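You operate a simulated robot arm through the tools that you are given. There is no shell and no other tool.

You run a simulated robot arm. Do the job below in one go: nothing can be reset, and whatever is moved stays where it is left.

## Task
Rinse the blue brush and the green cloth clean on the rinse pad.
Fine: put both back; leave the other cloth as it is. Set down upright: blue brush.
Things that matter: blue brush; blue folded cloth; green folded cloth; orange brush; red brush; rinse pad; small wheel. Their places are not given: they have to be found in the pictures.

It is judged by the outcome, as a careful person would: the job done as asked, and still so three seconds after it is handed in. It fails if anything else is knocked over, pushed out of place, dropped, spilled or broken. Flat cloth is picked up by pressing the open fingertips on it (5 to 10 N) and closing them slowly along it; thin cloth reads only 2 to 8 mm in the jaws.

## Robot
A 7-joint arm with a two-finger parallel gripper, fixed in place. Base frame: the origin is at the foot of the arm, x ahead of it, y to its left, z up. Units: m, degrees, N and s.
With the tool pointing down near the work surface it reaches from about 0.34 to 0.88 m from the base axis. Its first joint turns from -143.0 to 143.0 degrees. Payload 3 kg.
The TCP is the grasp point between the finger pads, 0.03 m short of the fingertips. In the tool frame z runs along the fingers and y along their closing line. The gripper opens to 0.094 m. The fingers are 0.028 m wide and 0.01 m thick; the gripper's body (0.05 by 0.096 m) begins 0.055 m behind the TCP.
Orientation is that of the tool frame in the base frame, as a unit quaternion [x, y, z, w]. With the fingers straight down and closing along the base's y, the tool's x points along the base's -x, its y along +y and its z along -z.

## Interface
- The arm moves only by the tool play_rows. Its argument "commands" is a list of rows, each an object (a shift or turn left out is 0, a gripper value left out holds the last) with "xyz": the shift along the tool's x, y, z in m, a list of three; "rotation": the turn, a rotation vector about the tool's x, y, z in degrees, a list of three; "fingers": the opening, from 0 (shut) to 1 (fully open). In form: [{"xyz": [tx, ty, tz], "rotation": [wx, wy, wz], "fingers": fingers}, ...]. A call has 1 to 20 rows; each row shifts and turns the commanded pose from where the row before left it, along the tool's axes as they then stand. Rows are played at 5 a second. More than 0.05 m and 8.6 degrees between two rows, or a gripper value outside its range, and nothing of the call is played. Where a pose cannot be reached the arm comes as near as it can. A force on the tool above 50 N (or 10 N above the force at the start of the call, whichever is more), or a blocked arm, ends the call early, and 0.2 s more pass. Each finger travels about 0.072 m/s and halts on what it meets, pressing with about 27 N; the grip force reading is that of the motor and also rises with nothing between the fingers. The clock runs only during rows and for 0.2 s after the last one: add rows that do not move to give the fingers time. The reply holds the time, the measured pose of the TCP, the force on the tool along the base axes, the opening and the grip force, in the units named above and with some noise, with the torque about the TCP (base axes, N m) and any sound that the robot's microphone picked up.
- Cameras (640 x 400 px; columns grow to the right, rows downward): "scene" is fixed at [0.0488, 0.5029, 1.7195]; the picture's right is [-0.34, -0.94, 0.00], its down [-0.82, 0.29, -0.48] and it looks along [0.46, -0.16, -0.87] (base axes); focal length 300 px, centre (320, 200). "wrist" rides on the gripper at [0.076, 0.014, -0.102] in the tool frame; the picture's right is [-0.18, 0.98, 0.00], its down [-0.75, -0.14, -0.64] and it looks along [-0.63, -0.12, 0.77] (tool axes); focal length 243 px, centre (320, 200).
- snapshot(camera): a new picture of that camera. It takes no simulated time.
- probe_pixels(camera, pixels): for up to 12 pixels [column, row] of the newest picture of that camera ("zoom" is the newest enlarged one), the place [x, y, z] in the base frame of the surface seen there, good to about 0.003 m. It takes no simulated time.
- enlarge(camera, box): a new picture of the part [left, top, right, bottom] of that camera's present view, enlarged. It takes no simulated time.
- finish_job(): hands the job in; it is judged then, once.

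Open the gripper and draw the arm clear of the work before you hand the job in, unless the task says otherwise.

The tools are called after "Request:" by a JSON object that holds its "api" and its "payload". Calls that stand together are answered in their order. play_rows: Moves the arm, as the interface text tells. Its arguments: {"type":"object","properties":{"commands":{"type":"array"}},"required":["commands"]} The other tools are called the same way: snapshot (camera) takes a picture; probe_pixels (camera, pixels) gives the place of the surface under pixels of a picture; enlarge (camera, box) takes an enlarged picture of a part of a camera's view; finish_job () hands the job in.

At the start:

```text
clock: 0.0
tcp_pos: [0.5086, 0.2113, 1.2737]
tcp_rot: [0.0, 1.0, 0.0, 0.0]
force: [0.3, -0.1, -0.8]
torque: [-0.01, 0.01, 0.02]
opening: 0.094
finger_force: 0.1
```

scene: 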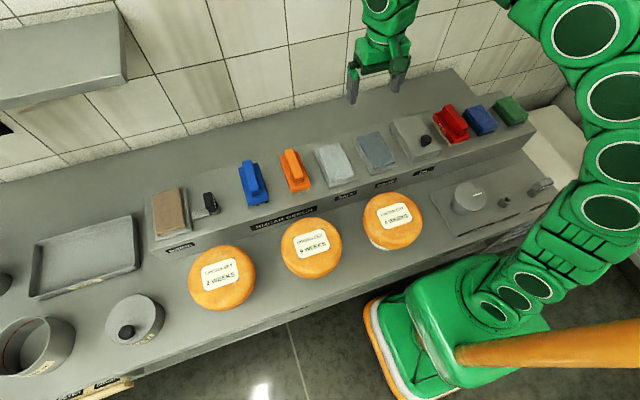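
wrist: 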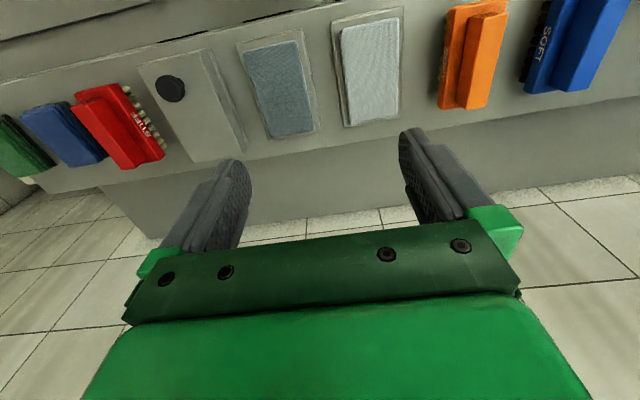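

The scene picture shows a raised shelf with brushes (blue ~(252,183), orange ~(295,170), red ~(450,125)), cloths (blue ~(480,120), green ~(510,110)) and several pads. I enlarge parts to read labels.

Request:
{"api": "enlarge", "payload": {"camera": "scene", "box": [380, 80, 560, 220]}}

Request:
{"api": "enlarge", "payload": {"camera": "scene", "box": [220, 120, 440, 260]}}

Request:
{"api": "enlarge", "payload": {"camera": "scene", "box": [0, 160, 240, 400]}}

```text
2.86 times, centred on (470, 150) of scene
```

zoom: 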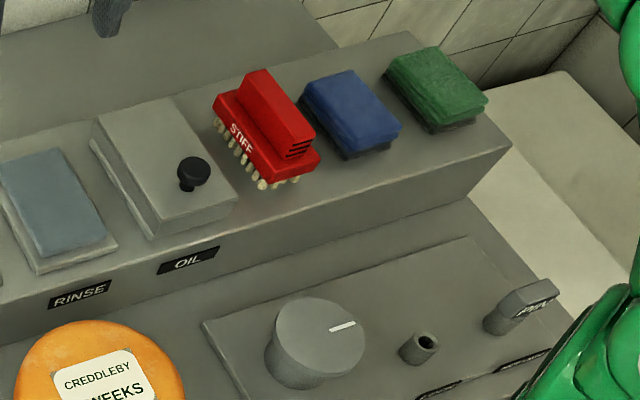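

```text
2.86 times, centred on (330, 190) of scene
```

zoom: 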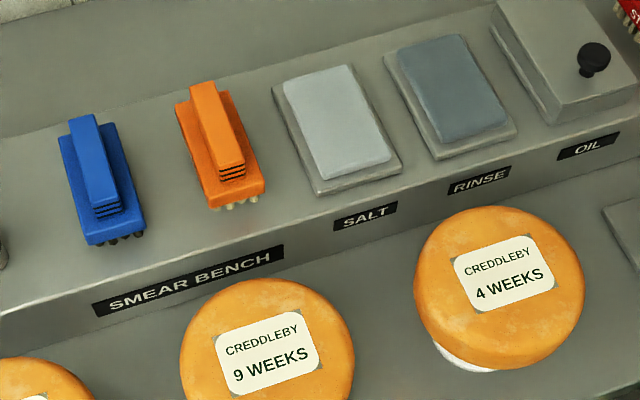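

```text
1.67 times, centred on (120, 280) of scene
```

zoom: 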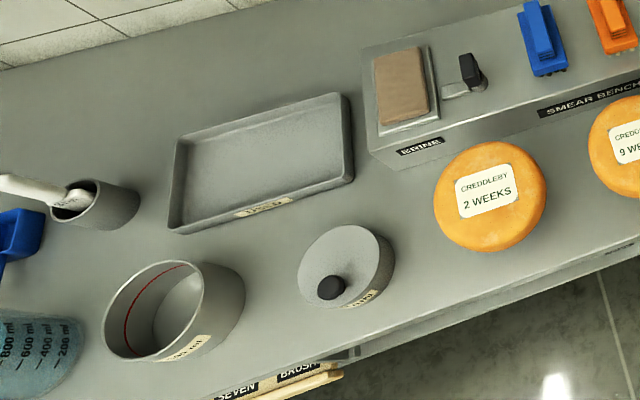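

The labels read SALT, RINSE, OIL and BRINE; the rinse pad is the blue-grey one around (375,152). I probe key points: the pad, the brushes, the cloths and the shelf.

Request:
{"api": "snapshot", "payload": {"camera": "scene"}}

Request:
{"api": "enlarge", "payload": {"camera": "scene", "box": [350, 90, 446, 186]}}

Request:
{"api": "enlarge", "payload": {"camera": "scene", "box": [440, 80, 540, 150]}}

Request:
{"api": "enlarge", "payload": {"camera": "scene", "box": [225, 140, 325, 220]}}

```text
taken
```

scene: 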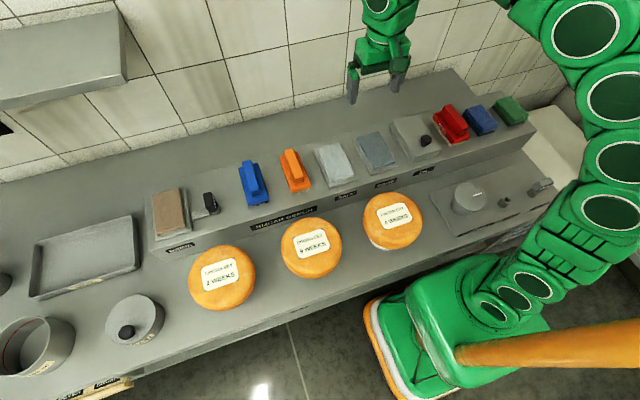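

```text
4.17 times, centred on (398, 138) of scene
```

zoom: 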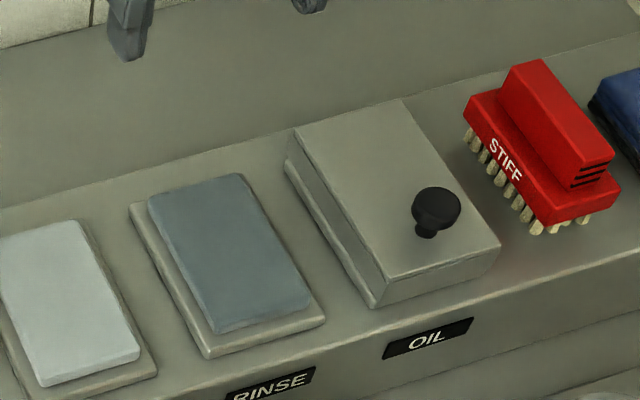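

```text
5.71 times, centred on (490, 115) of scene
```

zoom: 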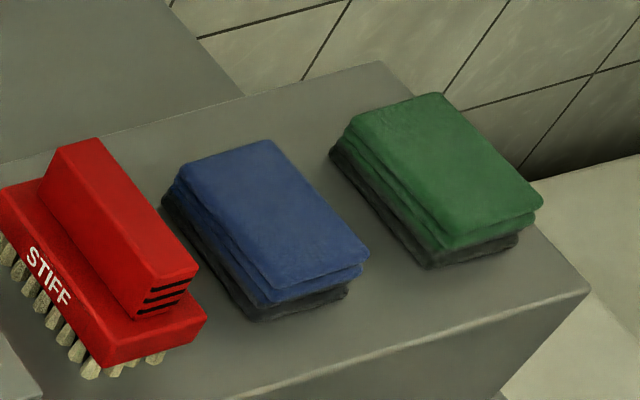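

```text
5.00 times, centred on (275, 180) of scene
```

zoom: 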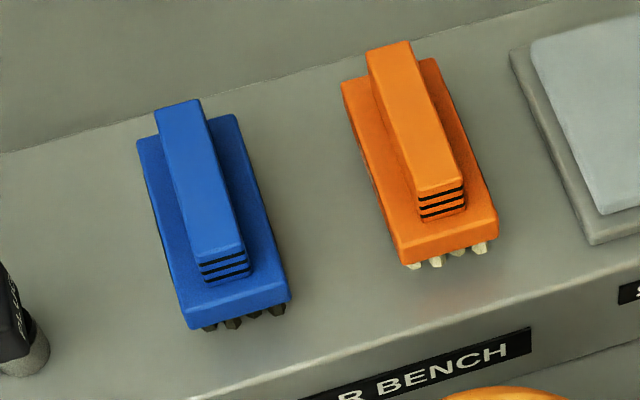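

The last zoom shows the blue brush well: handle top (157,112)-(243,255), base (137,140)-(290,298). I probe these and the shelf around it.

Request:
{"api": "probe_pixels", "payload": {"camera": "zoom", "pixels": [[162, 115], [198, 104], [238, 246], [202, 258], [142, 145], [230, 120], [284, 290], [192, 318], [100, 250], [330, 280], [207, 328], [279, 311]]}}

Request:
{"api": "probe_pixels", "payload": {"camera": "scene", "pixels": [[358, 137], [385, 133], [398, 163], [372, 170], [376, 152], [354, 148], [401, 170], [427, 140], [405, 125], [300, 200], [440, 175], [380, 185]]}}

```text
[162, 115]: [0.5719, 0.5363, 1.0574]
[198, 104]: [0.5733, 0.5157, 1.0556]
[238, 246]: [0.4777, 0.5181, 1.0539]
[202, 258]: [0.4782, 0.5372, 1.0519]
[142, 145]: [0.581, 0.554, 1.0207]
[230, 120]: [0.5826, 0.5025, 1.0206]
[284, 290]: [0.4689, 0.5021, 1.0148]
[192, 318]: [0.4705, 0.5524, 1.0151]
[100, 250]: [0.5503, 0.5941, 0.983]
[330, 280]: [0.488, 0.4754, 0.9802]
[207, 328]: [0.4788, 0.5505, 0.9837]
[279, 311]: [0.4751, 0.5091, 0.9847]
```

```text
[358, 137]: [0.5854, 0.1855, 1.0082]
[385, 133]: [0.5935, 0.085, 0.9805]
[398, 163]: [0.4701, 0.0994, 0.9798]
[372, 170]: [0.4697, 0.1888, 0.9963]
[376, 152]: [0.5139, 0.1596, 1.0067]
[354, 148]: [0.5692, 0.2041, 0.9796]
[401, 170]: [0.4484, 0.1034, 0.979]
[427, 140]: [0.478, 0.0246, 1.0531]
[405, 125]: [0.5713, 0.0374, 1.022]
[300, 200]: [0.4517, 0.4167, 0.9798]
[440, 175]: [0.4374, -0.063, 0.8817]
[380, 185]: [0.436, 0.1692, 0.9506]
```

Shelf top is z≈0.980, the blue brush is centred at about (0.525, 0.527) with its handle along x and handle top z≈1.056. Next I zoom on the cloths and the rinse pad to measure these.

Request:
{"api": "enlarge", "payload": {"camera": "scene", "box": [440, 80, 540, 150]}}

Request:
{"api": "probe_pixels", "payload": {"camera": "zoom", "pixels": [[357, 120], [435, 100], [535, 203], [450, 240], [445, 165], [400, 237], [428, 266], [520, 236], [335, 155], [300, 170], [560, 290], [270, 150]]}}

Request:
{"api": "probe_pixels", "payload": {"camera": "zoom", "pixels": [[190, 170], [265, 145], [360, 250], [270, 280], [275, 215], [260, 318], [345, 292], [170, 205], [390, 270], [375, 70], [580, 285], [540, 270]]}}

```text
5.71 times, centred on (490, 115) of scene
```

zoom: 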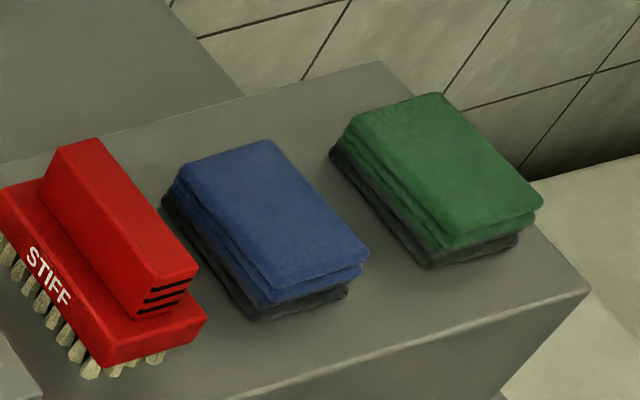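

```text
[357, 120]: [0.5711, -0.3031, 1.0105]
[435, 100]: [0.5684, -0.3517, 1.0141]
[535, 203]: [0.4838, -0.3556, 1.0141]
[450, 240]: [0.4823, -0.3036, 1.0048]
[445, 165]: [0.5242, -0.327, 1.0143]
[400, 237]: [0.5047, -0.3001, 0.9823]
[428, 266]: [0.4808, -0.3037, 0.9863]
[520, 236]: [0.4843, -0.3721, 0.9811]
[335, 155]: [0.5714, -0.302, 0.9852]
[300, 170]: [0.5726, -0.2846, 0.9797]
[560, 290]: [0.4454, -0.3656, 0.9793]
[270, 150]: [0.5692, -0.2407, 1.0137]
```

```text
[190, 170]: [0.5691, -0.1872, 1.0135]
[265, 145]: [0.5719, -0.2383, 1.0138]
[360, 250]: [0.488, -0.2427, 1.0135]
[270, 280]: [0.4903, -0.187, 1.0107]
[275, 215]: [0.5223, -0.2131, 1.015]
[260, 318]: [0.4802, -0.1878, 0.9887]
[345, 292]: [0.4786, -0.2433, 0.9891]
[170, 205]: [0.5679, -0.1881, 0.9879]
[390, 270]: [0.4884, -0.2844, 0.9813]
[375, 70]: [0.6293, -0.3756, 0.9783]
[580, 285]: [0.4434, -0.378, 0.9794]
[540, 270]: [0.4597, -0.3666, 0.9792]
```

Green cloth: x≈0.478–0.573, y≈−0.357 to −0.300, top z≈1.014. Now I measure the rinse pad and read the small labels at the lower left.

Request:
{"api": "enlarge", "payload": {"camera": "scene", "box": [40, 340, 140, 400]}}

Request:
{"api": "enlarge", "payload": {"camera": "scene", "box": [340, 120, 420, 200]}}

Request:
{"api": "probe_pixels", "payload": {"camera": "zoom", "pixels": [[150, 120], [300, 95], [210, 150], [260, 200], [130, 160], [260, 110], [320, 250], [420, 340], [330, 370], [280, 280], [230, 330], [400, 300]]}}

```text
6.40 times, centred on (90, 370) of scene
```

zoom: 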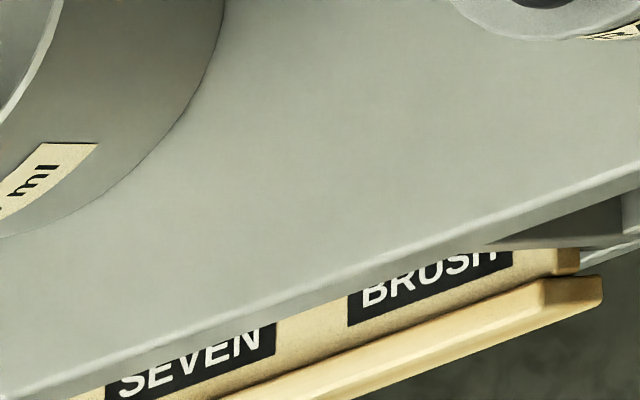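

```text
5.00 times, centred on (380, 160) of scene
```

zoom: 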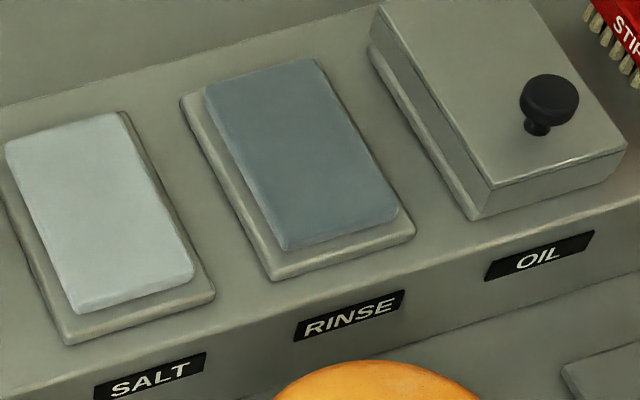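

```text
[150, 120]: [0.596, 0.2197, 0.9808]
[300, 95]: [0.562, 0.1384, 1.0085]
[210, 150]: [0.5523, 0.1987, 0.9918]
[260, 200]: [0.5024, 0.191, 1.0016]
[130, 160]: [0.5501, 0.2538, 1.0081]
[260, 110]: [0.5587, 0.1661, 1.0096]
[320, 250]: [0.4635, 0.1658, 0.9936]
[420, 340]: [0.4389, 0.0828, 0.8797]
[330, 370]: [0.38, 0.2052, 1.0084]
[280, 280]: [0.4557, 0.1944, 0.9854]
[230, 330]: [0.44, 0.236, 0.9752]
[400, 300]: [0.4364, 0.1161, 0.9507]
```

The pad's soft top is at z≈1.0085. I probe its corners, the tray, and the tops of nearby obstacles (salt pad, oil lid and knob, wheels).

Request:
{"api": "probe_pixels", "payload": {"camera": "zoom", "pixels": [[210, 92], [317, 64], [393, 208], [290, 242], [300, 150], [187, 103], [411, 237], [274, 276], [545, 90], [120, 150], [185, 270], [480, 180]]}}

Request:
{"api": "probe_pixels", "payload": {"camera": "scene", "pixels": [[222, 278], [311, 247], [392, 220], [210, 197], [450, 115], [295, 160], [60, 90], [110, 60], [470, 190], [168, 200], [240, 290], [318, 270]]}}

```text
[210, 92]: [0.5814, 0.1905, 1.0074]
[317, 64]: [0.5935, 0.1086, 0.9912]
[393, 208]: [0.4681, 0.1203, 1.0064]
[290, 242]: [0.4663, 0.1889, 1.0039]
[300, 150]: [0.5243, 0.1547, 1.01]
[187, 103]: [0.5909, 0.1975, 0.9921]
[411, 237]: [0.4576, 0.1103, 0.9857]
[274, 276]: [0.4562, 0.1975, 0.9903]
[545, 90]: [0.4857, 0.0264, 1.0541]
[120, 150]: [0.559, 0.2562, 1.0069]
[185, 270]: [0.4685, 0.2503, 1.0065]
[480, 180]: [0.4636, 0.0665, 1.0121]
```

```text
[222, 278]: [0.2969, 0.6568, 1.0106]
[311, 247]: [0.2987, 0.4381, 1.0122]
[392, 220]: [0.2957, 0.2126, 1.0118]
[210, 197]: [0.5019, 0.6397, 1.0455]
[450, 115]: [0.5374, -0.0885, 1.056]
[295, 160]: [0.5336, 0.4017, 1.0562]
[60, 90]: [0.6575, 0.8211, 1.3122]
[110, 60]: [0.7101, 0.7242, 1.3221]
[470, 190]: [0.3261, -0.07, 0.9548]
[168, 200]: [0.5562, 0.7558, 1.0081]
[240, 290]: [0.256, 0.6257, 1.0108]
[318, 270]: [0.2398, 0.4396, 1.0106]
```

Rinse pad: x 0.466–0.582, y 0.119–0.190, centre (0.524, 0.154), top z≈1.008. I move the open gripper above the blue brush at z≈1.15 first and look again.

Request:
{"api": "play_rows", "payload": {"commands": [{"xyz": [-0.0018, 0.0351, 0.0133], "fingers": 1}, {"xyz": [-0.0018, 0.0351, 0.0133]}, {"xyz": [-0.0018, 0.0351, 0.0133]}, {"xyz": [-0.0018, 0.0351, 0.0133]}, {"xyz": [-0.0018, 0.0351, 0.0133]}, {"xyz": [-0.0018, 0.0351, 0.0133]}, {"xyz": [-0.0018, 0.0351, 0.0133]}, {"xyz": [-0.0018, 0.0351, 0.0133]}, {"xyz": [-0.0018, 0.0351, 0.0133]}, {}, {}]}}

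Request:
{"api": "snapshot", "payload": {"camera": "wrist"}}

Request:
{"api": "snapshot", "payload": {"camera": "scene"}}

```text
clock: 2.4
tcp_pos: [0.5221, 0.5253, 1.1561]
tcp_rot: [0.0, 1.0, 0.0, -0.001]
force: [0.2, 0.0, -0.8]
torque: [-0.02, 0.0, -0.01]
opening: 0.0941
finger_force: 0.1
```

```text
taken
```

wrist: 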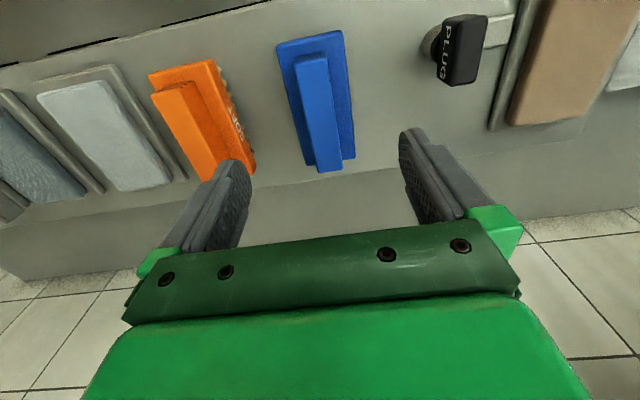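

```text
taken
```

scene: 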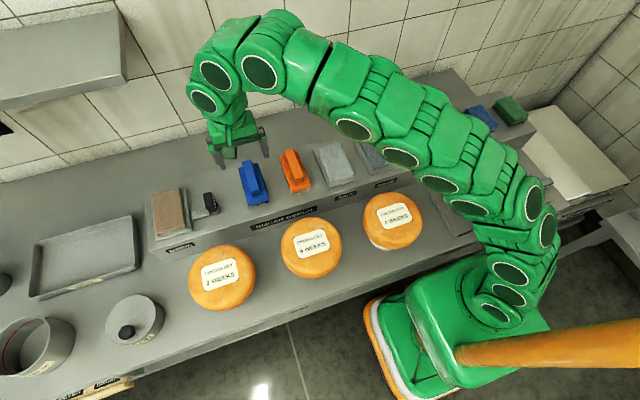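

The gripper stands above the blue brush at (0.522, 0.525, 1.156); the wrist picture shows its handle around (318,115). I probe the handle from here to confirm the position.

Request:
{"api": "probe_pixels", "payload": {"camera": "wrist", "pixels": [[298, 68], [324, 62], [311, 110], [333, 110], [320, 165], [340, 160], [284, 50], [340, 40], [308, 115], [350, 150], [380, 120], [320, 120]]}}

Request:
{"api": "enlarge", "payload": {"camera": "wrist", "box": [260, 20, 380, 190]}}

```text
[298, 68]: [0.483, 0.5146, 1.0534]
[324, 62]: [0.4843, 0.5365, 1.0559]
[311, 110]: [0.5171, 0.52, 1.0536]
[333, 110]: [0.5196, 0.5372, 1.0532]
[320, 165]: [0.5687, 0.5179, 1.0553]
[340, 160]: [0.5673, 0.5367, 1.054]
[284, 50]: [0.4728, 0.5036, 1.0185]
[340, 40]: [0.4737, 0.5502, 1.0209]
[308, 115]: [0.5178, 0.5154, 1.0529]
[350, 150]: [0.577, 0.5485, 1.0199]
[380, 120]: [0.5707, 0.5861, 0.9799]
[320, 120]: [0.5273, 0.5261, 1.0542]
```

```text
2.35 times, centred on (320, 105) of wrist
```

zoom: 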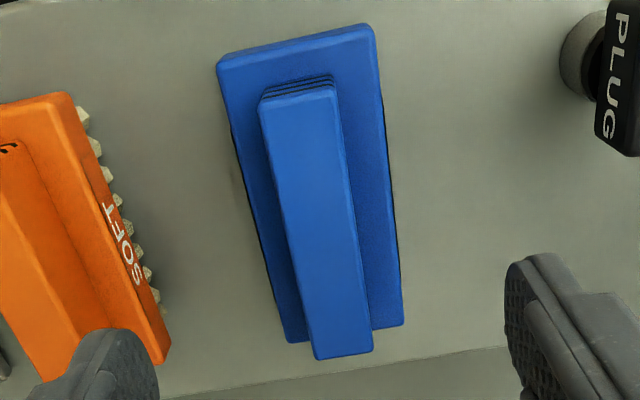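

Handle spans y 0.516–0.537, x 0.478–0.571, top z≈1.0545, base top z≈1.020. I go down part-way first to check how the measured pose follows.

Request:
{"api": "play_rows", "payload": {"commands": [{"xyz": [-0.001, 0.0005, 0.02]}, {"xyz": [-0.001, 0.0005, 0.02]}, {"xyz": [0, 0, 0.02]}, {}, {}, {}]}}

```text
clock: 3.8
tcp_pos: [0.526, 0.5278, 1.0928]
tcp_rot: [0.0, 1.0, -0.001, 0.0]
force: [0.4, 0.5, -0.2]
torque: [-0.02, -0.03, 0.02]
opening: 0.0939
finger_force: 0.1
```

The pose follows well (0.526, 0.528, 1.093). I descend to z≈1.053 so the fingertips end just above the brush base, then look.

Request:
{"api": "play_rows", "payload": {"commands": [{"xyz": [0.0005, -0.0005, 0.015]}, {"xyz": [0, -0.0005, 0.015]}, {"xyz": [0, 0, 0.009]}, {}, {}]}}

Request:
{"api": "snapshot", "payload": {"camera": "wrist"}}

```text
clock: 5.0
tcp_pos: [0.5253, 0.5292, 1.053]
tcp_rot: [0.0, 1.0, 0.0, -0.001]
force: [0.1, 0.2, -0.4]
torque: [-0.02, -0.02, 0.04]
opening: 0.0937
finger_force: 0.2
```

```text
taken
```

wrist: 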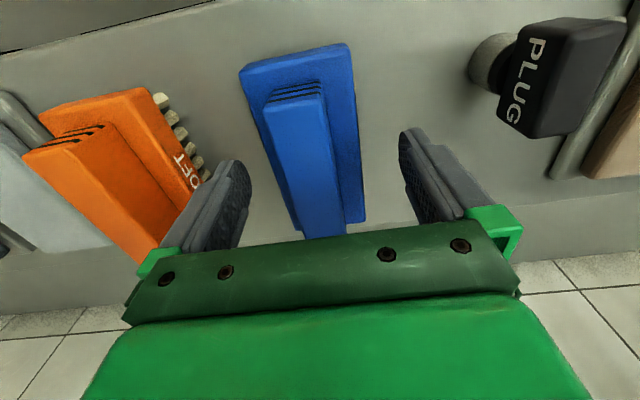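

The open fingers straddle the handle at (310,150). I close them gradually and hold.

Request:
{"api": "play_rows", "payload": {"commands": [{"fingers": 0.7}, {"fingers": 0.5}, {"fingers": 0.4}, {"fingers": 0.3}, {"fingers": 0.25}, {"fingers": 0.2}, {"fingers": 0.12}, {"fingers": 0.05}, {"fingers": 0.0}, {}, {}]}}

Request:
{"api": "snapshot", "payload": {"camera": "wrist"}}

```text
clock: 7.4
tcp_pos: [0.5255, 0.5293, 1.0531]
tcp_rot: [0.0, 1.0, 0.0, 0.0]
force: [-0.1, 0.4, 0.0]
torque: [-0.01, 0.03, 0.01]
opening: 0.0301
finger_force: 26.6
```

```text
taken
```

wrist: 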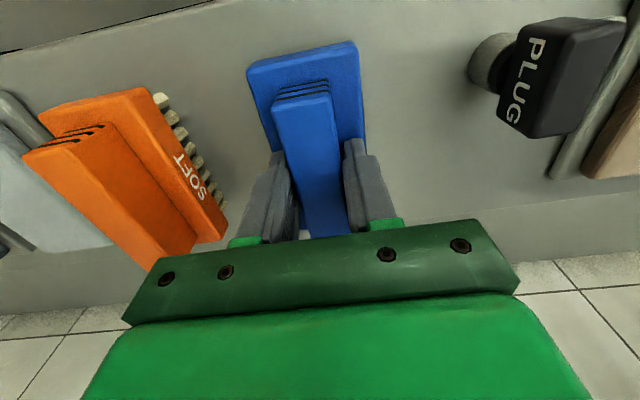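

The grip holds at 0.030 m opening with 26.6 N. I lift the brush straight up by 0.09 m and look at it.

Request:
{"api": "play_rows", "payload": {"commands": [{"xyz": [0, 0, -0.01]}, {"xyz": [0, 0, -0.02]}, {"xyz": [0, 0, -0.03]}, {"xyz": [0, 0, -0.03]}, {}, {}]}}

Request:
{"api": "snapshot", "payload": {"camera": "wrist"}}

Request:
{"api": "enlarge", "payload": {"camera": "scene", "box": [190, 110, 320, 230]}}

```text
clock: 8.8
tcp_pos: [0.5242, 0.5266, 1.1436]
tcp_rot: [0.0, 1.0, 0.0, 0.0]
force: [0.1, 0.7, -1.9]
torque: [0.0, 0.02, -0.01]
opening: 0.0299
finger_force: 26.8
```

```text
taken
```

wrist: 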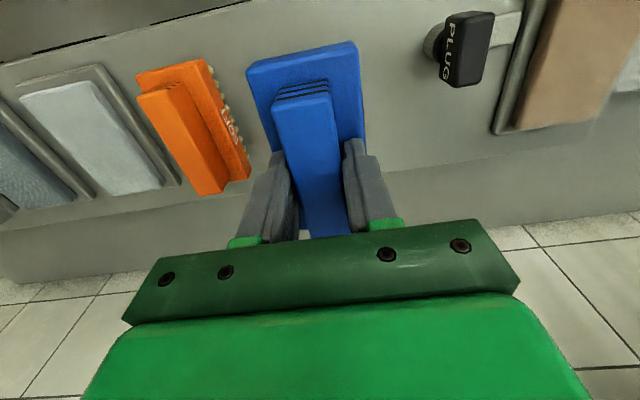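

```text
3.33 times, centred on (255, 170) of scene
```

zoom: 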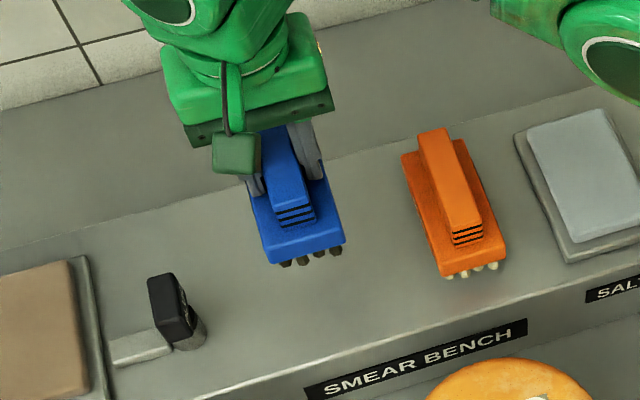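

The brush is held level and its bristle tips look dark. I raise it a bit more and carry it over to above the rinse pad at (0.524, 0.154).

Request:
{"api": "play_rows", "payload": {"commands": [{"xyz": [0, 0, -0.02]}, {"xyz": [0, -0.0125, -0.015]}, {"xyz": [0, -0.03, 0]}, {"xyz": [0, -0.035, 0]}, {"xyz": [0, -0.035, 0]}, {"xyz": [0, -0.035, 0]}, {"xyz": [0, -0.035, 0]}, {"xyz": [0, -0.035, 0]}, {"xyz": [0, -0.035, 0]}, {"xyz": [0, -0.035, 0]}, {"xyz": [0, -0.035, 0]}, {"xyz": [0, -0.03, 0]}, {"xyz": [0, -0.02, 0]}, {}, {}]}}

Request:
{"api": "snapshot", "payload": {"camera": "wrist"}}

Request:
{"api": "enlarge", "payload": {"camera": "scene", "box": [310, 80, 460, 190]}}

```text
clock: 12.0
tcp_pos: [0.5252, 0.1527, 1.1805]
tcp_rot: [0.001, 1.0, 0.0, 0.0]
force: [1.1, 0.4, -1.3]
torque: [0.04, 0.01, -0.01]
opening: 0.03
finger_force: 26.7
```

```text
taken
```

wrist: 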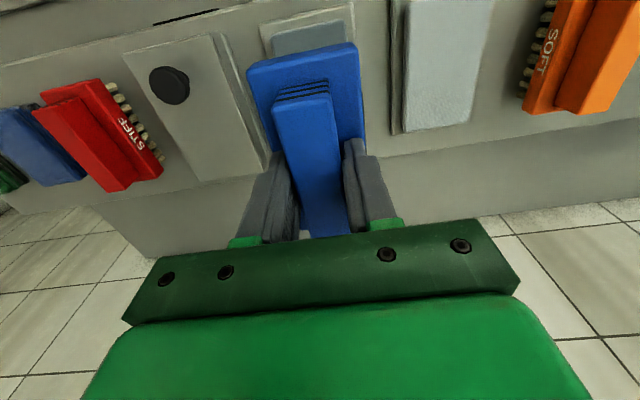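

```text
3.64 times, centred on (385, 135) of scene
```

zoom: 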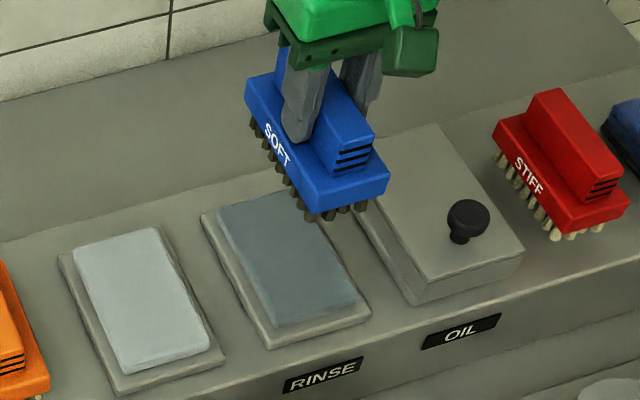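

The brush (labelled SOFT) hangs above the pad with brown-stained bristles at (300,190) in the zoom. I descend to just above the pad, then in small steps until the force shows contact.

Request:
{"api": "play_rows", "payload": {"commands": [{"xyz": [0, 0.001, 0.03]}, {"xyz": [0, 0, 0.03]}, {"xyz": [0, 0, 0.02]}, {"xyz": [0, 0, 0.008]}, {}, {}]}}

Request:
{"api": "play_rows", "payload": {"commands": [{"xyz": [0, 0, 0.003]}, {"xyz": [0, 0, 0.003]}, {"xyz": [0, 0, 0.002]}, {}]}}

```text
clock: 13.4
tcp_pos: [0.5258, 0.1535, 1.0922]
tcp_rot: [0.0, 1.0, 0.0, -0.001]
force: [0.0, -0.1, -1.5]
torque: [0.0, -0.01, 0.02]
opening: 0.0299
finger_force: 26.7
```

```text
clock: 14.4
tcp_pos: [0.5244, 0.1553, 1.0842]
tcp_rot: [0.0, 1.0, 0.0, 0.0]
force: [0.3, 0.5, -2.1]
torque: [0.01, 0.03, -0.02]
opening: 0.0302
finger_force: 26.9
```

No contact yet at z≈1.084 (force −2 N is the brush's weight). I continue in 1 mm steps.

Request:
{"api": "play_rows", "payload": {"commands": [{"xyz": [0, 0, 0.001]}, {"xyz": [0, 0, 0.001]}, {}]}}

Request:
{"api": "play_rows", "payload": {"commands": [{"xyz": [0, 0, 0.001]}, {"xyz": [0, 0, 0.001]}, {}]}}

```text
clock: 15.2
tcp_pos: [0.5244, 0.154, 1.0809]
tcp_rot: [0.0, 1.0, 0.0, 0.001]
force: [-1.1, -0.9, -1.7]
torque: [0.01, 0.04, 0.0]
opening: 0.0303
finger_force: 26.5
```

```text
clock: 16.0
tcp_pos: [0.5247, 0.1544, 1.0799]
tcp_rot: [0.0, 1.0, 0.002, 0.001]
force: [-5.1, 6.3, 20.0]
torque: [0.08, -0.08, 0.02]
opening: 0.0301
finger_force: 27.2
```

Contact: 20 N at z≈1.080, a bit firm. I ease up about 0.8 mm and make gentle strokes along x (±0.02 m).

Request:
{"api": "play_rows", "payload": {"commands": [{"xyz": [0, 0, -0.0008]}, {"xyz": [0.007, 0, 0]}, {"xyz": [0.007, 0, 0]}, {"xyz": [0.006, 0, 0]}, {"xyz": [-0.01, 0, 0]}, {"xyz": [-0.01, 0, 0]}, {"xyz": [-0.01, 0, 0]}, {"xyz": [-0.01, 0, 0]}, {"xyz": [0.01, 0, 0]}, {"xyz": [0.01, 0, 0]}]}}

Request:
{"api": "snapshot", "payload": {"camera": "wrist"}}

Request:
{"api": "enlarge", "payload": {"camera": "scene", "box": [330, 90, 440, 190]}}

```text
clock: 17.1
tcp_pos: [0.5062, 0.1558, 1.0792]
tcp_rot: [-0.001, 1.0, 0.0, -0.002]
force: [-7.8, -3.0, 18.9]
torque: [-0.16, -0.62, -0.15]
opening: 0.0301
finger_force: 27.1
stopped in row 5: the force on the tool passed its limit at 67 N (the readings are from after the stop); the commanded pose is now the measured one
```

```text
taken
```

wrist: 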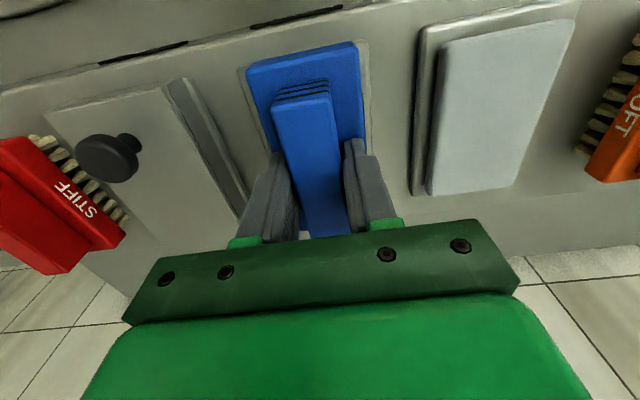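

```text
4.00 times, centred on (385, 140) of scene
```

zoom: 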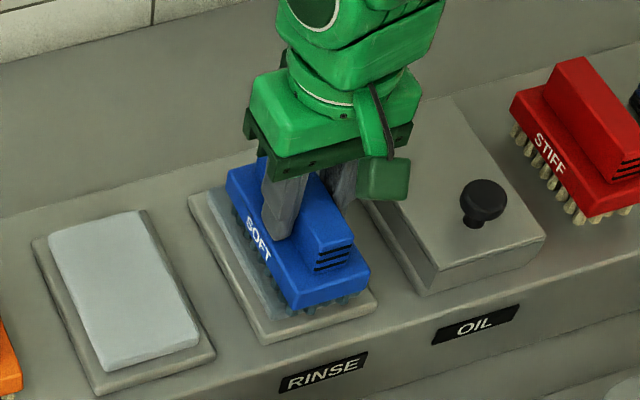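

The force peaked at 67 N when reversing, with the brush front beyond the pad's edge, so the press was too hard. I lift by 3 cm to inspect the bristles and grip.

Request:
{"api": "play_rows", "payload": {"commands": [{"xyz": [0, 0, -0.002]}, {"xyz": [0, 0, -0.008]}, {"xyz": [0, 0, -0.03]}, {}, {}]}}

Request:
{"api": "enlarge", "payload": {"camera": "scene", "box": [330, 80, 440, 180]}}

Request:
{"api": "snapshot", "payload": {"camera": "wrist"}}

```text
clock: 18.3
tcp_pos: [0.5061, 0.1563, 1.122]
tcp_rot: [0.0, 1.0, 0.0, -0.002]
force: [0.5, 0.1, -1.2]
torque: [0.01, 0.04, 0.0]
opening: 0.0299
finger_force: 27.0
```

```text
4.00 times, centred on (385, 130) of scene
```

zoom: 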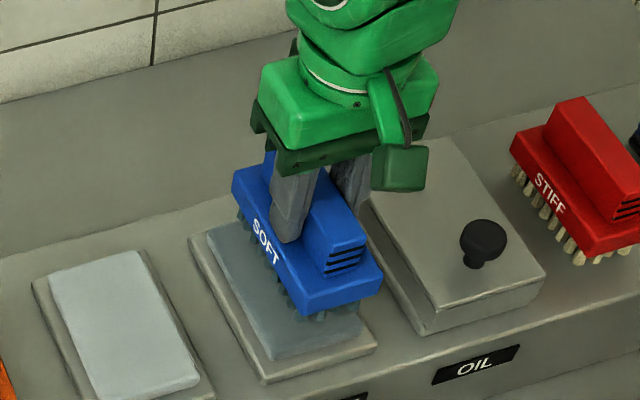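

```text
taken
```

wrist: 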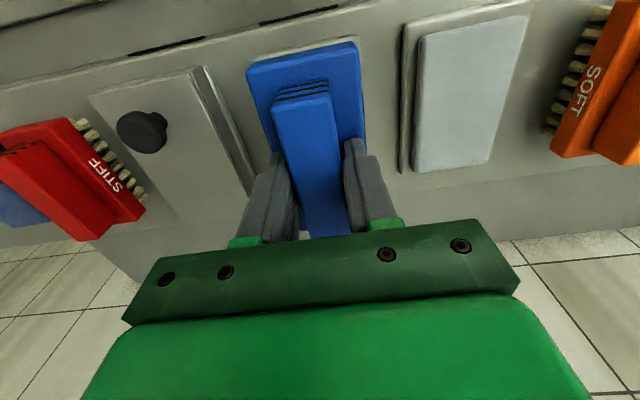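

The bristles have turned from brown to the rinse pad's blue-grey. I zoom in further for residual brown.

Request:
{"api": "enlarge", "payload": {"camera": "scene", "box": [360, 115, 440, 165]}}

```text
8.00 times, centred on (400, 140) of scene
```

zoom: 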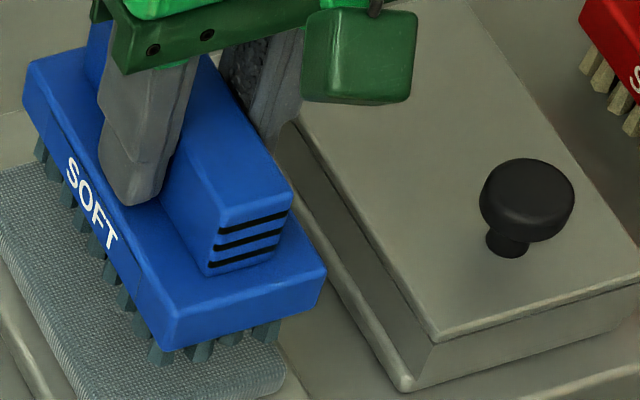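

All visible bristles are blue-grey now. To be thorough I make a second, gentler press centred on the pad: move back to x=0.524 and descend to just above contact.

Request:
{"api": "play_rows", "payload": {"commands": [{"xyz": [-0.018, -0.0015, 0]}, {"xyz": [0, 0, 0.02]}, {"xyz": [0, 0, 0.014]}, {"xyz": [0, 0, 0.004]}, {}, {}]}}

Request:
{"api": "play_rows", "payload": {"commands": [{"xyz": [0, 0, 0.001]}, {"xyz": [0, 0, 0.001]}, {}]}}

```text
clock: 19.7
tcp_pos: [0.5254, 0.154, 1.0813]
tcp_rot: [0.0, 1.0, 0.0, -0.002]
force: [-0.7, 0.8, -1.3]
torque: [0.02, 0.03, -0.03]
opening: 0.0304
finger_force: 27.3
```

```text
clock: 20.5
tcp_pos: [0.5251, 0.1533, 1.0799]
tcp_rot: [0.0, 1.0, 0.0, -0.002]
force: [-0.6, -0.7, 0.4]
torque: [-0.03, -0.04, 0.03]
opening: 0.0301
finger_force: 27.1
```

Just touching now (+2 N relative to the hanging weight). I press about 1 mm further in half-millimetre steps.

Request:
{"api": "play_rows", "payload": {"commands": [{"xyz": [0, 0, 0.0005]}, {}]}}

Request:
{"api": "play_rows", "payload": {"commands": [{"xyz": [0, 0, 0.0005]}, {}]}}

```text
clock: 21.1
tcp_pos: [0.5254, 0.1544, 1.0796]
tcp_rot: [0.0, 1.0, 0.0, -0.001]
force: [-7.8, -2.5, 23.4]
torque: [-0.08, 0.14, -0.02]
opening: 0.0302
finger_force: 27.0
```

```text
clock: 21.7
tcp_pos: [0.5261, 0.1547, 1.0795]
tcp_rot: [0.0, 1.0, 0.0, 0.0]
force: [-15.8, -1.8, 44.1]
torque: [-0.15, 0.46, -0.01]
opening: 0.03
finger_force: 26.8
```

The contact is stiff (44 N now). I ease off by 0.8 mm to a light press and make small slow strokes of ±6 mm along x within the pad.

Request:
{"api": "play_rows", "payload": {"commands": [{"xyz": [0, 0, -0.0008]}, {}]}}

Request:
{"api": "play_rows", "payload": {"commands": [{"xyz": [0.002, 0, 0]}, {"xyz": [0.002, 0, 0]}, {"xyz": [0.002, 0, 0]}, {"xyz": [-0.002, 0, 0]}, {"xyz": [-0.003, 0, 0]}, {"xyz": [-0.003, 0, 0]}, {"xyz": [-0.003, 0, 0]}, {"xyz": [0.003, 0, 0]}, {"xyz": [0.002, 0, 0]}]}}

```text
clock: 22.3
tcp_pos: [0.5259, 0.154, 1.0796]
tcp_rot: [-0.001, 1.0, 0.0, -0.001]
force: [-5.8, -3.9, 31.5]
torque: [-0.13, -0.56, -0.02]
opening: 0.0302
finger_force: 27.1
```

```text
clock: 24.0
tcp_pos: [0.5303, 0.1547, 1.0794]
tcp_rot: [0.0, 1.0, 0.0, -0.001]
force: [-1.2, -1.2, 4.7]
torque: [-0.02, -0.29, -0.03]
opening: 0.0301
finger_force: 27.1
stopped in row 8: the force on the tool passed its limit at 53 N (the readings are from after the stop); the commanded pose is now the measured one
```

The brush has now been rubbed in firm contact on the pad. I lift it 0.1 m and check the bristles.

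Request:
{"api": "play_rows", "payload": {"commands": [{"xyz": [0, 0, -0.005]}, {"xyz": [0, 0, -0.02]}, {"xyz": [0, 0, -0.035]}, {"xyz": [0, 0, -0.04]}, {}, {}]}}

Request:
{"api": "enlarge", "payload": {"camera": "scene", "box": [345, 85, 425, 145]}}

Request:
{"api": "snapshot", "payload": {"camera": "wrist"}}

Request:
{"api": "snapshot", "payload": {"camera": "scene"}}

```text
clock: 25.4
tcp_pos: [0.5284, 0.1519, 1.1777]
tcp_rot: [0.001, 1.0, 0.0, -0.002]
force: [0.0, 0.8, -1.6]
torque: [0.0, 0.02, -0.03]
opening: 0.0297
finger_force: 27.1
```

```text
6.67 times, centred on (385, 115) of scene
```

zoom: 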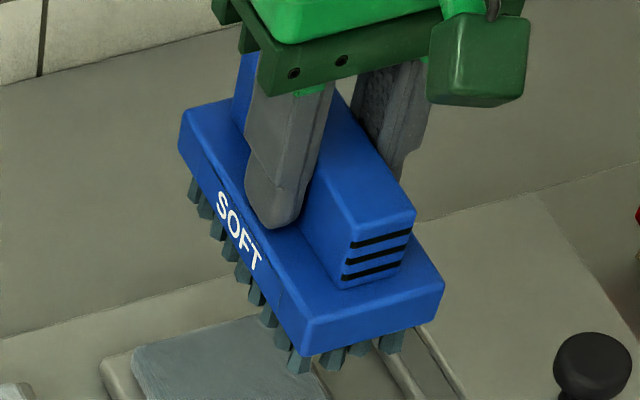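

```text
taken
```

wrist: 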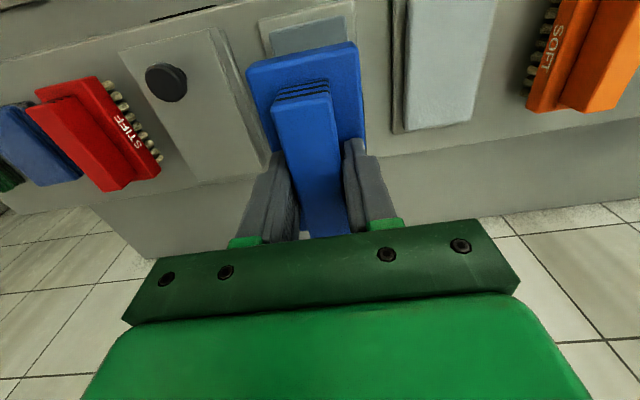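

```text
taken
```

scene: 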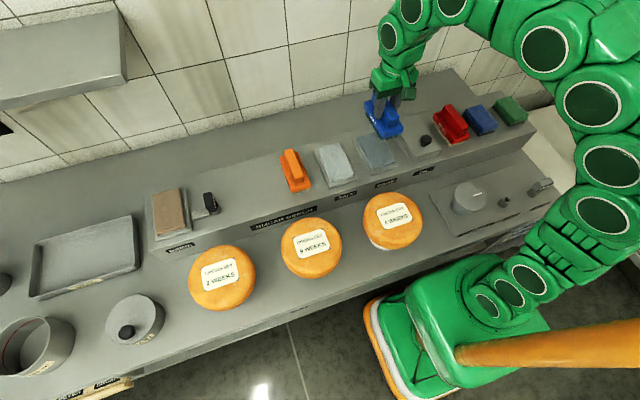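

The bristles are uniformly clean blue-grey and the brush sits level. I carry it back to above its original place (0.525, 0.527).

Request:
{"api": "play_rows", "payload": {"commands": [{"xyz": [0.001, 0.018, 0]}, {"xyz": [0.001, 0.035, 0]}, {"xyz": [0.001, 0.035, 0]}, {"xyz": [0.001, 0.035, 0]}, {"xyz": [0, 0.035, 0]}, {"xyz": [0, 0.035, 0]}, {"xyz": [0, 0.035, 0]}, {"xyz": [0, 0.035, 0]}, {"xyz": [0, 0.035, 0]}, {"xyz": [0, 0.035, 0]}, {"xyz": [0, 0.025, 0]}, {"xyz": [0, 0.015, 0]}, {}, {}, {}]}}

Request:
{"api": "play_rows", "payload": {"commands": [{}]}}

Request:
{"api": "play_rows", "payload": {"commands": [{}]}}

```text
clock: 28.6
tcp_pos: [0.5262, 0.528, 1.1802]
tcp_rot: [0.0, 1.0, -0.001, -0.002]
force: [0.3, 0.7, -1.8]
torque: [-0.02, 0.04, 0.01]
opening: 0.0301
finger_force: 27.3
```

```text
clock: 29.0
tcp_pos: [0.526, 0.5285, 1.1805]
tcp_rot: [0.0, 1.0, 0.0, -0.001]
force: [-0.4, 0.0, -2.2]
torque: [0.03, 0.05, 0.02]
opening: 0.0302
finger_force: 27.0
```

```text
clock: 29.4
tcp_pos: [0.5263, 0.5292, 1.1798]
tcp_rot: [0.0, 1.0, 0.0, -0.001]
force: [0.4, 0.3, -2.1]
torque: [0.0, 0.01, 0.0]
opening: 0.0299
finger_force: 27.4
```

Holding at (0.5262, 0.5286, 1.180). I shift slightly to the original place and descend to about 1.5 cm above the shelf contact.

Request:
{"api": "play_rows", "payload": {"commands": [{"xyz": [0.0008, -0.0018, 0.02]}, {"xyz": [0, 0, 0.03]}, {"xyz": [0, 0, 0.03]}, {"xyz": [0, 0, 0.025]}, {"xyz": [0, 0, 0.01]}, {}, {}]}}

Request:
{"api": "play_rows", "payload": {"commands": [{"xyz": [0, 0, 0.004]}, {"xyz": [0, 0, 0.003]}, {"xyz": [0, 0, 0.002]}, {}]}}

```text
clock: 31.0
tcp_pos: [0.5267, 0.526, 1.0662]
tcp_rot: [0.0, 1.0, 0.001, -0.002]
force: [0.1, -0.2, -2.1]
torque: [0.02, -0.01, 0.03]
opening: 0.0299
finger_force: 27.2
```

```text
clock: 32.0
tcp_pos: [0.5247, 0.5259, 1.0555]
tcp_rot: [0.0, 1.0, 0.0, -0.002]
force: [-1.1, 0.4, -1.6]
torque: [0.03, 0.0, 0.0]
opening: 0.0303
finger_force: 26.8
```

At z≈1.0555 there is no contact yet; the shelf contact should come near 1.053. I continue in 1 mm steps.

Request:
{"api": "play_rows", "payload": {"commands": [{"xyz": [0, 0, 0.001]}, {"xyz": [0, 0, 0.001]}, {}]}}

Request:
{"api": "play_rows", "payload": {"commands": [{"xyz": [0, 0, 0.0005]}, {}]}}

```text
clock: 32.8
tcp_pos: [0.5248, 0.524, 1.0534]
tcp_rot: [0.0, 1.0, -0.001, -0.001]
force: [-0.3, -1.0, -2.3]
torque: [0.02, 0.02, -0.02]
opening: 0.0301
finger_force: 27.3
```

```text
clock: 33.4
tcp_pos: [0.5242, 0.5248, 1.0547]
tcp_rot: [0.0, 1.0, 0.0, -0.002]
force: [-0.4, -0.1, -1.6]
torque: [0.02, 0.01, -0.03]
opening: 0.0301
finger_force: 26.8
```

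Still hanging free (−1.6 N). I keep lowering in half-millimetre steps.

Request:
{"api": "play_rows", "payload": {"commands": [{"xyz": [0, 0.0005, 0.0005]}, {"xyz": [0, 0.0005, 0.0005]}, {}]}}

Request:
{"api": "play_rows", "payload": {"commands": [{"xyz": [0, 0, 0.0005]}, {}]}}

```text
clock: 34.2
tcp_pos: [0.5251, 0.5261, 1.0522]
tcp_rot: [0.0, 1.0, 0.0, -0.002]
force: [0.8, -0.5, -2.0]
torque: [-0.01, 0.05, -0.02]
opening: 0.0302
finger_force: 27.1
```

```text
clock: 34.8
tcp_pos: [0.5246, 0.5268, 1.0518]
tcp_rot: [0.0, 1.0, 0.0, -0.002]
force: [-0.1, -1.8, 4.0]
torque: [-0.04, -0.28, -0.05]
opening: 0.0301
finger_force: 27.0
```

Contact at 4 N on the shelf. I open the fingers gradually and look before rising.

Request:
{"api": "play_rows", "payload": {"commands": [{"fingers": 0.33}, {"fingers": 0.36}, {"fingers": 0.42}, {"fingers": 0.5}, {"fingers": 0.6}, {"fingers": 0.7}, {}]}}

Request:
{"api": "snapshot", "payload": {"camera": "wrist"}}

Request:
{"api": "enlarge", "payload": {"camera": "scene", "box": [190, 120, 320, 220]}}

```text
clock: 36.4
tcp_pos: [0.5247, 0.5262, 1.0526]
tcp_rot: [0.0, 1.0, 0.0, -0.002]
force: [0.1, 0.3, 2.4]
torque: [-0.06, -0.02, 0.02]
opening: 0.0652
finger_force: 0.1
```

```text
taken
```

wrist: 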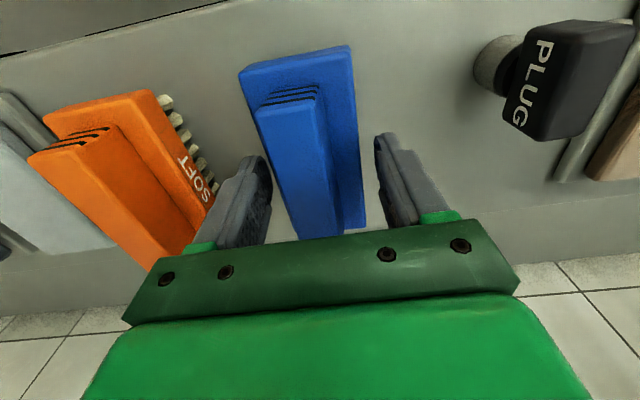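

```text
4.00 times, centred on (255, 170) of scene
```

zoom: 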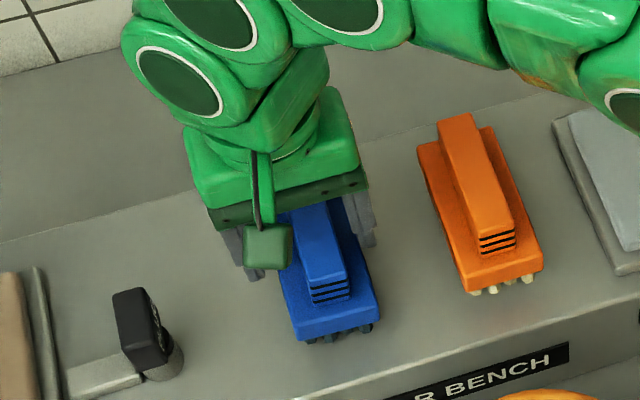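

The fingers are open (0.065) around the handle, with a small residual +2.4 N. I probe the handle and base to check that the brush stands level.

Request:
{"api": "probe_pixels", "payload": {"camera": "wrist", "pixels": [[262, 112], [312, 100], [290, 160], [320, 160], [310, 220], [332, 215], [245, 75], [345, 52], [350, 140], [352, 200], [285, 70], [300, 130]]}}

Request:
{"api": "enlarge", "payload": {"camera": "wrist", "box": [220, 30, 440, 250]}}

```text
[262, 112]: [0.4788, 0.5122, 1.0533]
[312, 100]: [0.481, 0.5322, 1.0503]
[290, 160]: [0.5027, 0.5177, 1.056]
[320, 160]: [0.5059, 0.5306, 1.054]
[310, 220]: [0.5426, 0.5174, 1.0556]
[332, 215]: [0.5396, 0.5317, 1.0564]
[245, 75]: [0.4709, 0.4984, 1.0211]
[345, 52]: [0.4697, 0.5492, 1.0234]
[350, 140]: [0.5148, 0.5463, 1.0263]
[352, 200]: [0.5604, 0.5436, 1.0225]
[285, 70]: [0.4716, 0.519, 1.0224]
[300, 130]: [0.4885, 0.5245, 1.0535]
```

```text
1.82 times, centred on (330, 140) of wrist
```

zoom: 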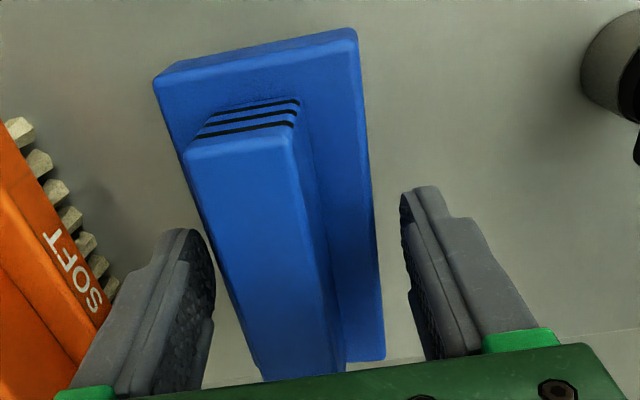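

The brush reads level within noise. I raise the gripper straight up by 0.12 m and look again.

Request:
{"api": "play_rows", "payload": {"commands": [{"xyz": [0, 0, -0.004]}, {"xyz": [0, 0, -0.01]}, {"xyz": [0, 0, -0.03]}, {"xyz": [0, 0, -0.04]}, {"xyz": [0, 0, -0.04]}, {}, {}]}}

Request:
{"api": "snapshot", "payload": {"camera": "wrist"}}

Request:
{"api": "enlarge", "payload": {"camera": "scene", "box": [225, 140, 325, 220]}}

```text
clock: 38.0
tcp_pos: [0.5262, 0.5253, 1.174]
tcp_rot: [0.0, 1.0, 0.0, -0.002]
force: [-0.6, -0.3, 0.4]
torque: [0.0, 0.01, -0.03]
opening: 0.0655
finger_force: 0.1
```

```text
taken
```

wrist: 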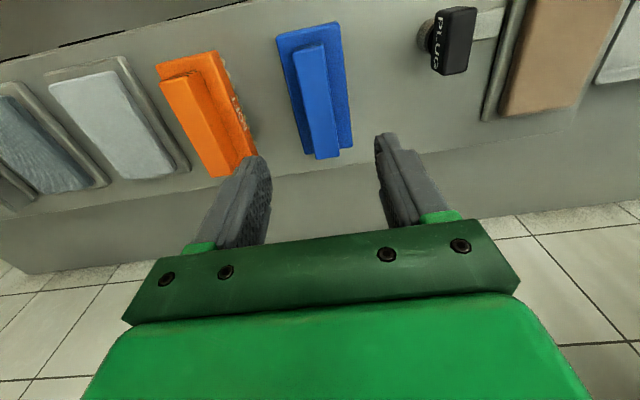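

```text
5.00 times, centred on (275, 180) of scene
```

zoom: 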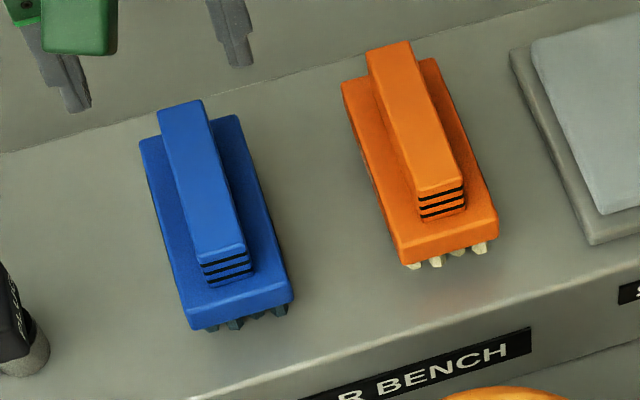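

The blue brush is back at its old place, upright with blue-grey bristles (210,290 in the zoom). Now I move across to above the green cloth at (0.5255, −0.3285), opening the fingers fully.

Request:
{"api": "play_rows", "payload": {"commands": [{"xyz": [0, -0.02, 0]}, {"xyz": [0, -0.04, 0]}, {"xyz": [0, -0.045, 0]}, {"xyz": [0, -0.045, 0]}, {"xyz": [0, -0.045, 0]}, {"xyz": [0, -0.045, 0]}, {"xyz": [0, -0.045, 0]}, {"xyz": [0, -0.045, 0]}, {"xyz": [0, -0.045, 0]}, {"xyz": [0, -0.045, 0]}, {"xyz": [0, -0.045, 0], "fingers": 1}, {"xyz": [0, -0.045, 0]}, {"xyz": [0, -0.045, 0]}, {"xyz": [0, -0.045, 0]}, {"xyz": [0, -0.045, 0]}, {"xyz": [0, -0.045, 0]}, {"xyz": [0, -0.045, 0]}, {"xyz": [0, -0.045, 0]}, {"xyz": [0, -0.045, 0]}, {"xyz": [0, -0.03, 0]}]}}

Request:
{"api": "play_rows", "payload": {"commands": [{}, {}]}}

Request:
{"api": "snapshot", "payload": {"camera": "wrist"}}

Request:
{"api": "snapshot", "payload": {"camera": "scene"}}

```text
clock: 42.2
tcp_pos: [0.5237, -0.3292, 1.1788]
tcp_rot: [0.0, 1.0, 0.0, -0.002]
force: [-0.3, -0.4, -0.7]
torque: [0.03, 0.01, -0.04]
opening: 0.0941
finger_force: 0.0
```

```text
clock: 42.8
tcp_pos: [0.5227, -0.3291, 1.179]
tcp_rot: [-0.001, 1.0, 0.0, -0.001]
force: [-1.1, -0.1, -0.3]
torque: [-0.01, -0.01, 0.04]
opening: 0.0938
finger_force: 0.1
```

```text
taken
```

wrist: 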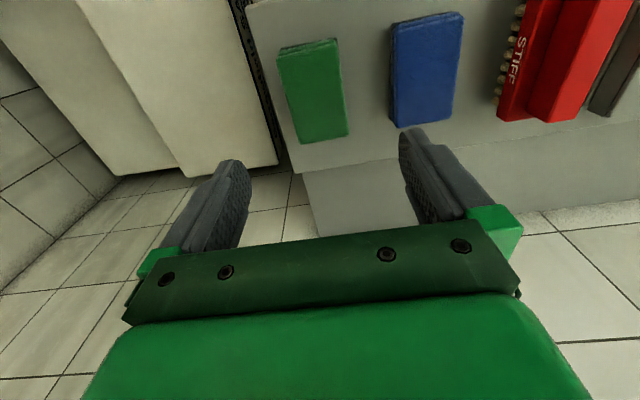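

```text
taken
```

scene: 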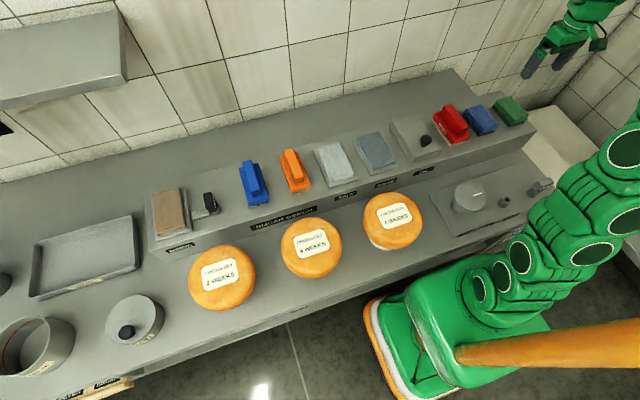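

The gripper is above the green cloth, seen at (313,90) in the wrist picture. I probe its edges and zoom in.

Request:
{"api": "probe_pixels", "payload": {"camera": "wrist", "pixels": [[283, 58], [335, 45], [302, 136], [345, 128], [315, 90], [288, 95], [338, 85], [398, 30], [400, 120], [370, 90], [270, 100], [345, 60]]}}

Request:
{"api": "enlarge", "payload": {"camera": "wrist", "box": [250, 10, 410, 160]}}

```text
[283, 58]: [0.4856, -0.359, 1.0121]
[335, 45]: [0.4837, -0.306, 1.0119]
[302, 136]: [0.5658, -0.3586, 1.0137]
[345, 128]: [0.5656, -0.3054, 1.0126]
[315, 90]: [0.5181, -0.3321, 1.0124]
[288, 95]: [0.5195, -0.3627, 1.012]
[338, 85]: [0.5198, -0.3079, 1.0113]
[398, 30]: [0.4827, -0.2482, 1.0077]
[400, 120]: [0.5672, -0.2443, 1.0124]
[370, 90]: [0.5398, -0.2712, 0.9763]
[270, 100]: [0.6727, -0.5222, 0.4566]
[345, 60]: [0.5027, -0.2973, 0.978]
```

```text
2.67 times, centred on (330, 85) of wrist
```

zoom: 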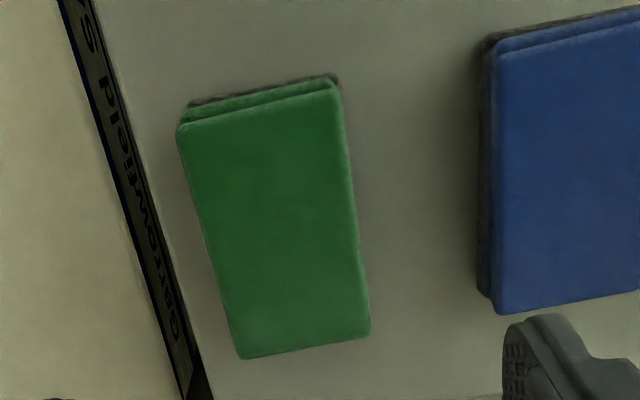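

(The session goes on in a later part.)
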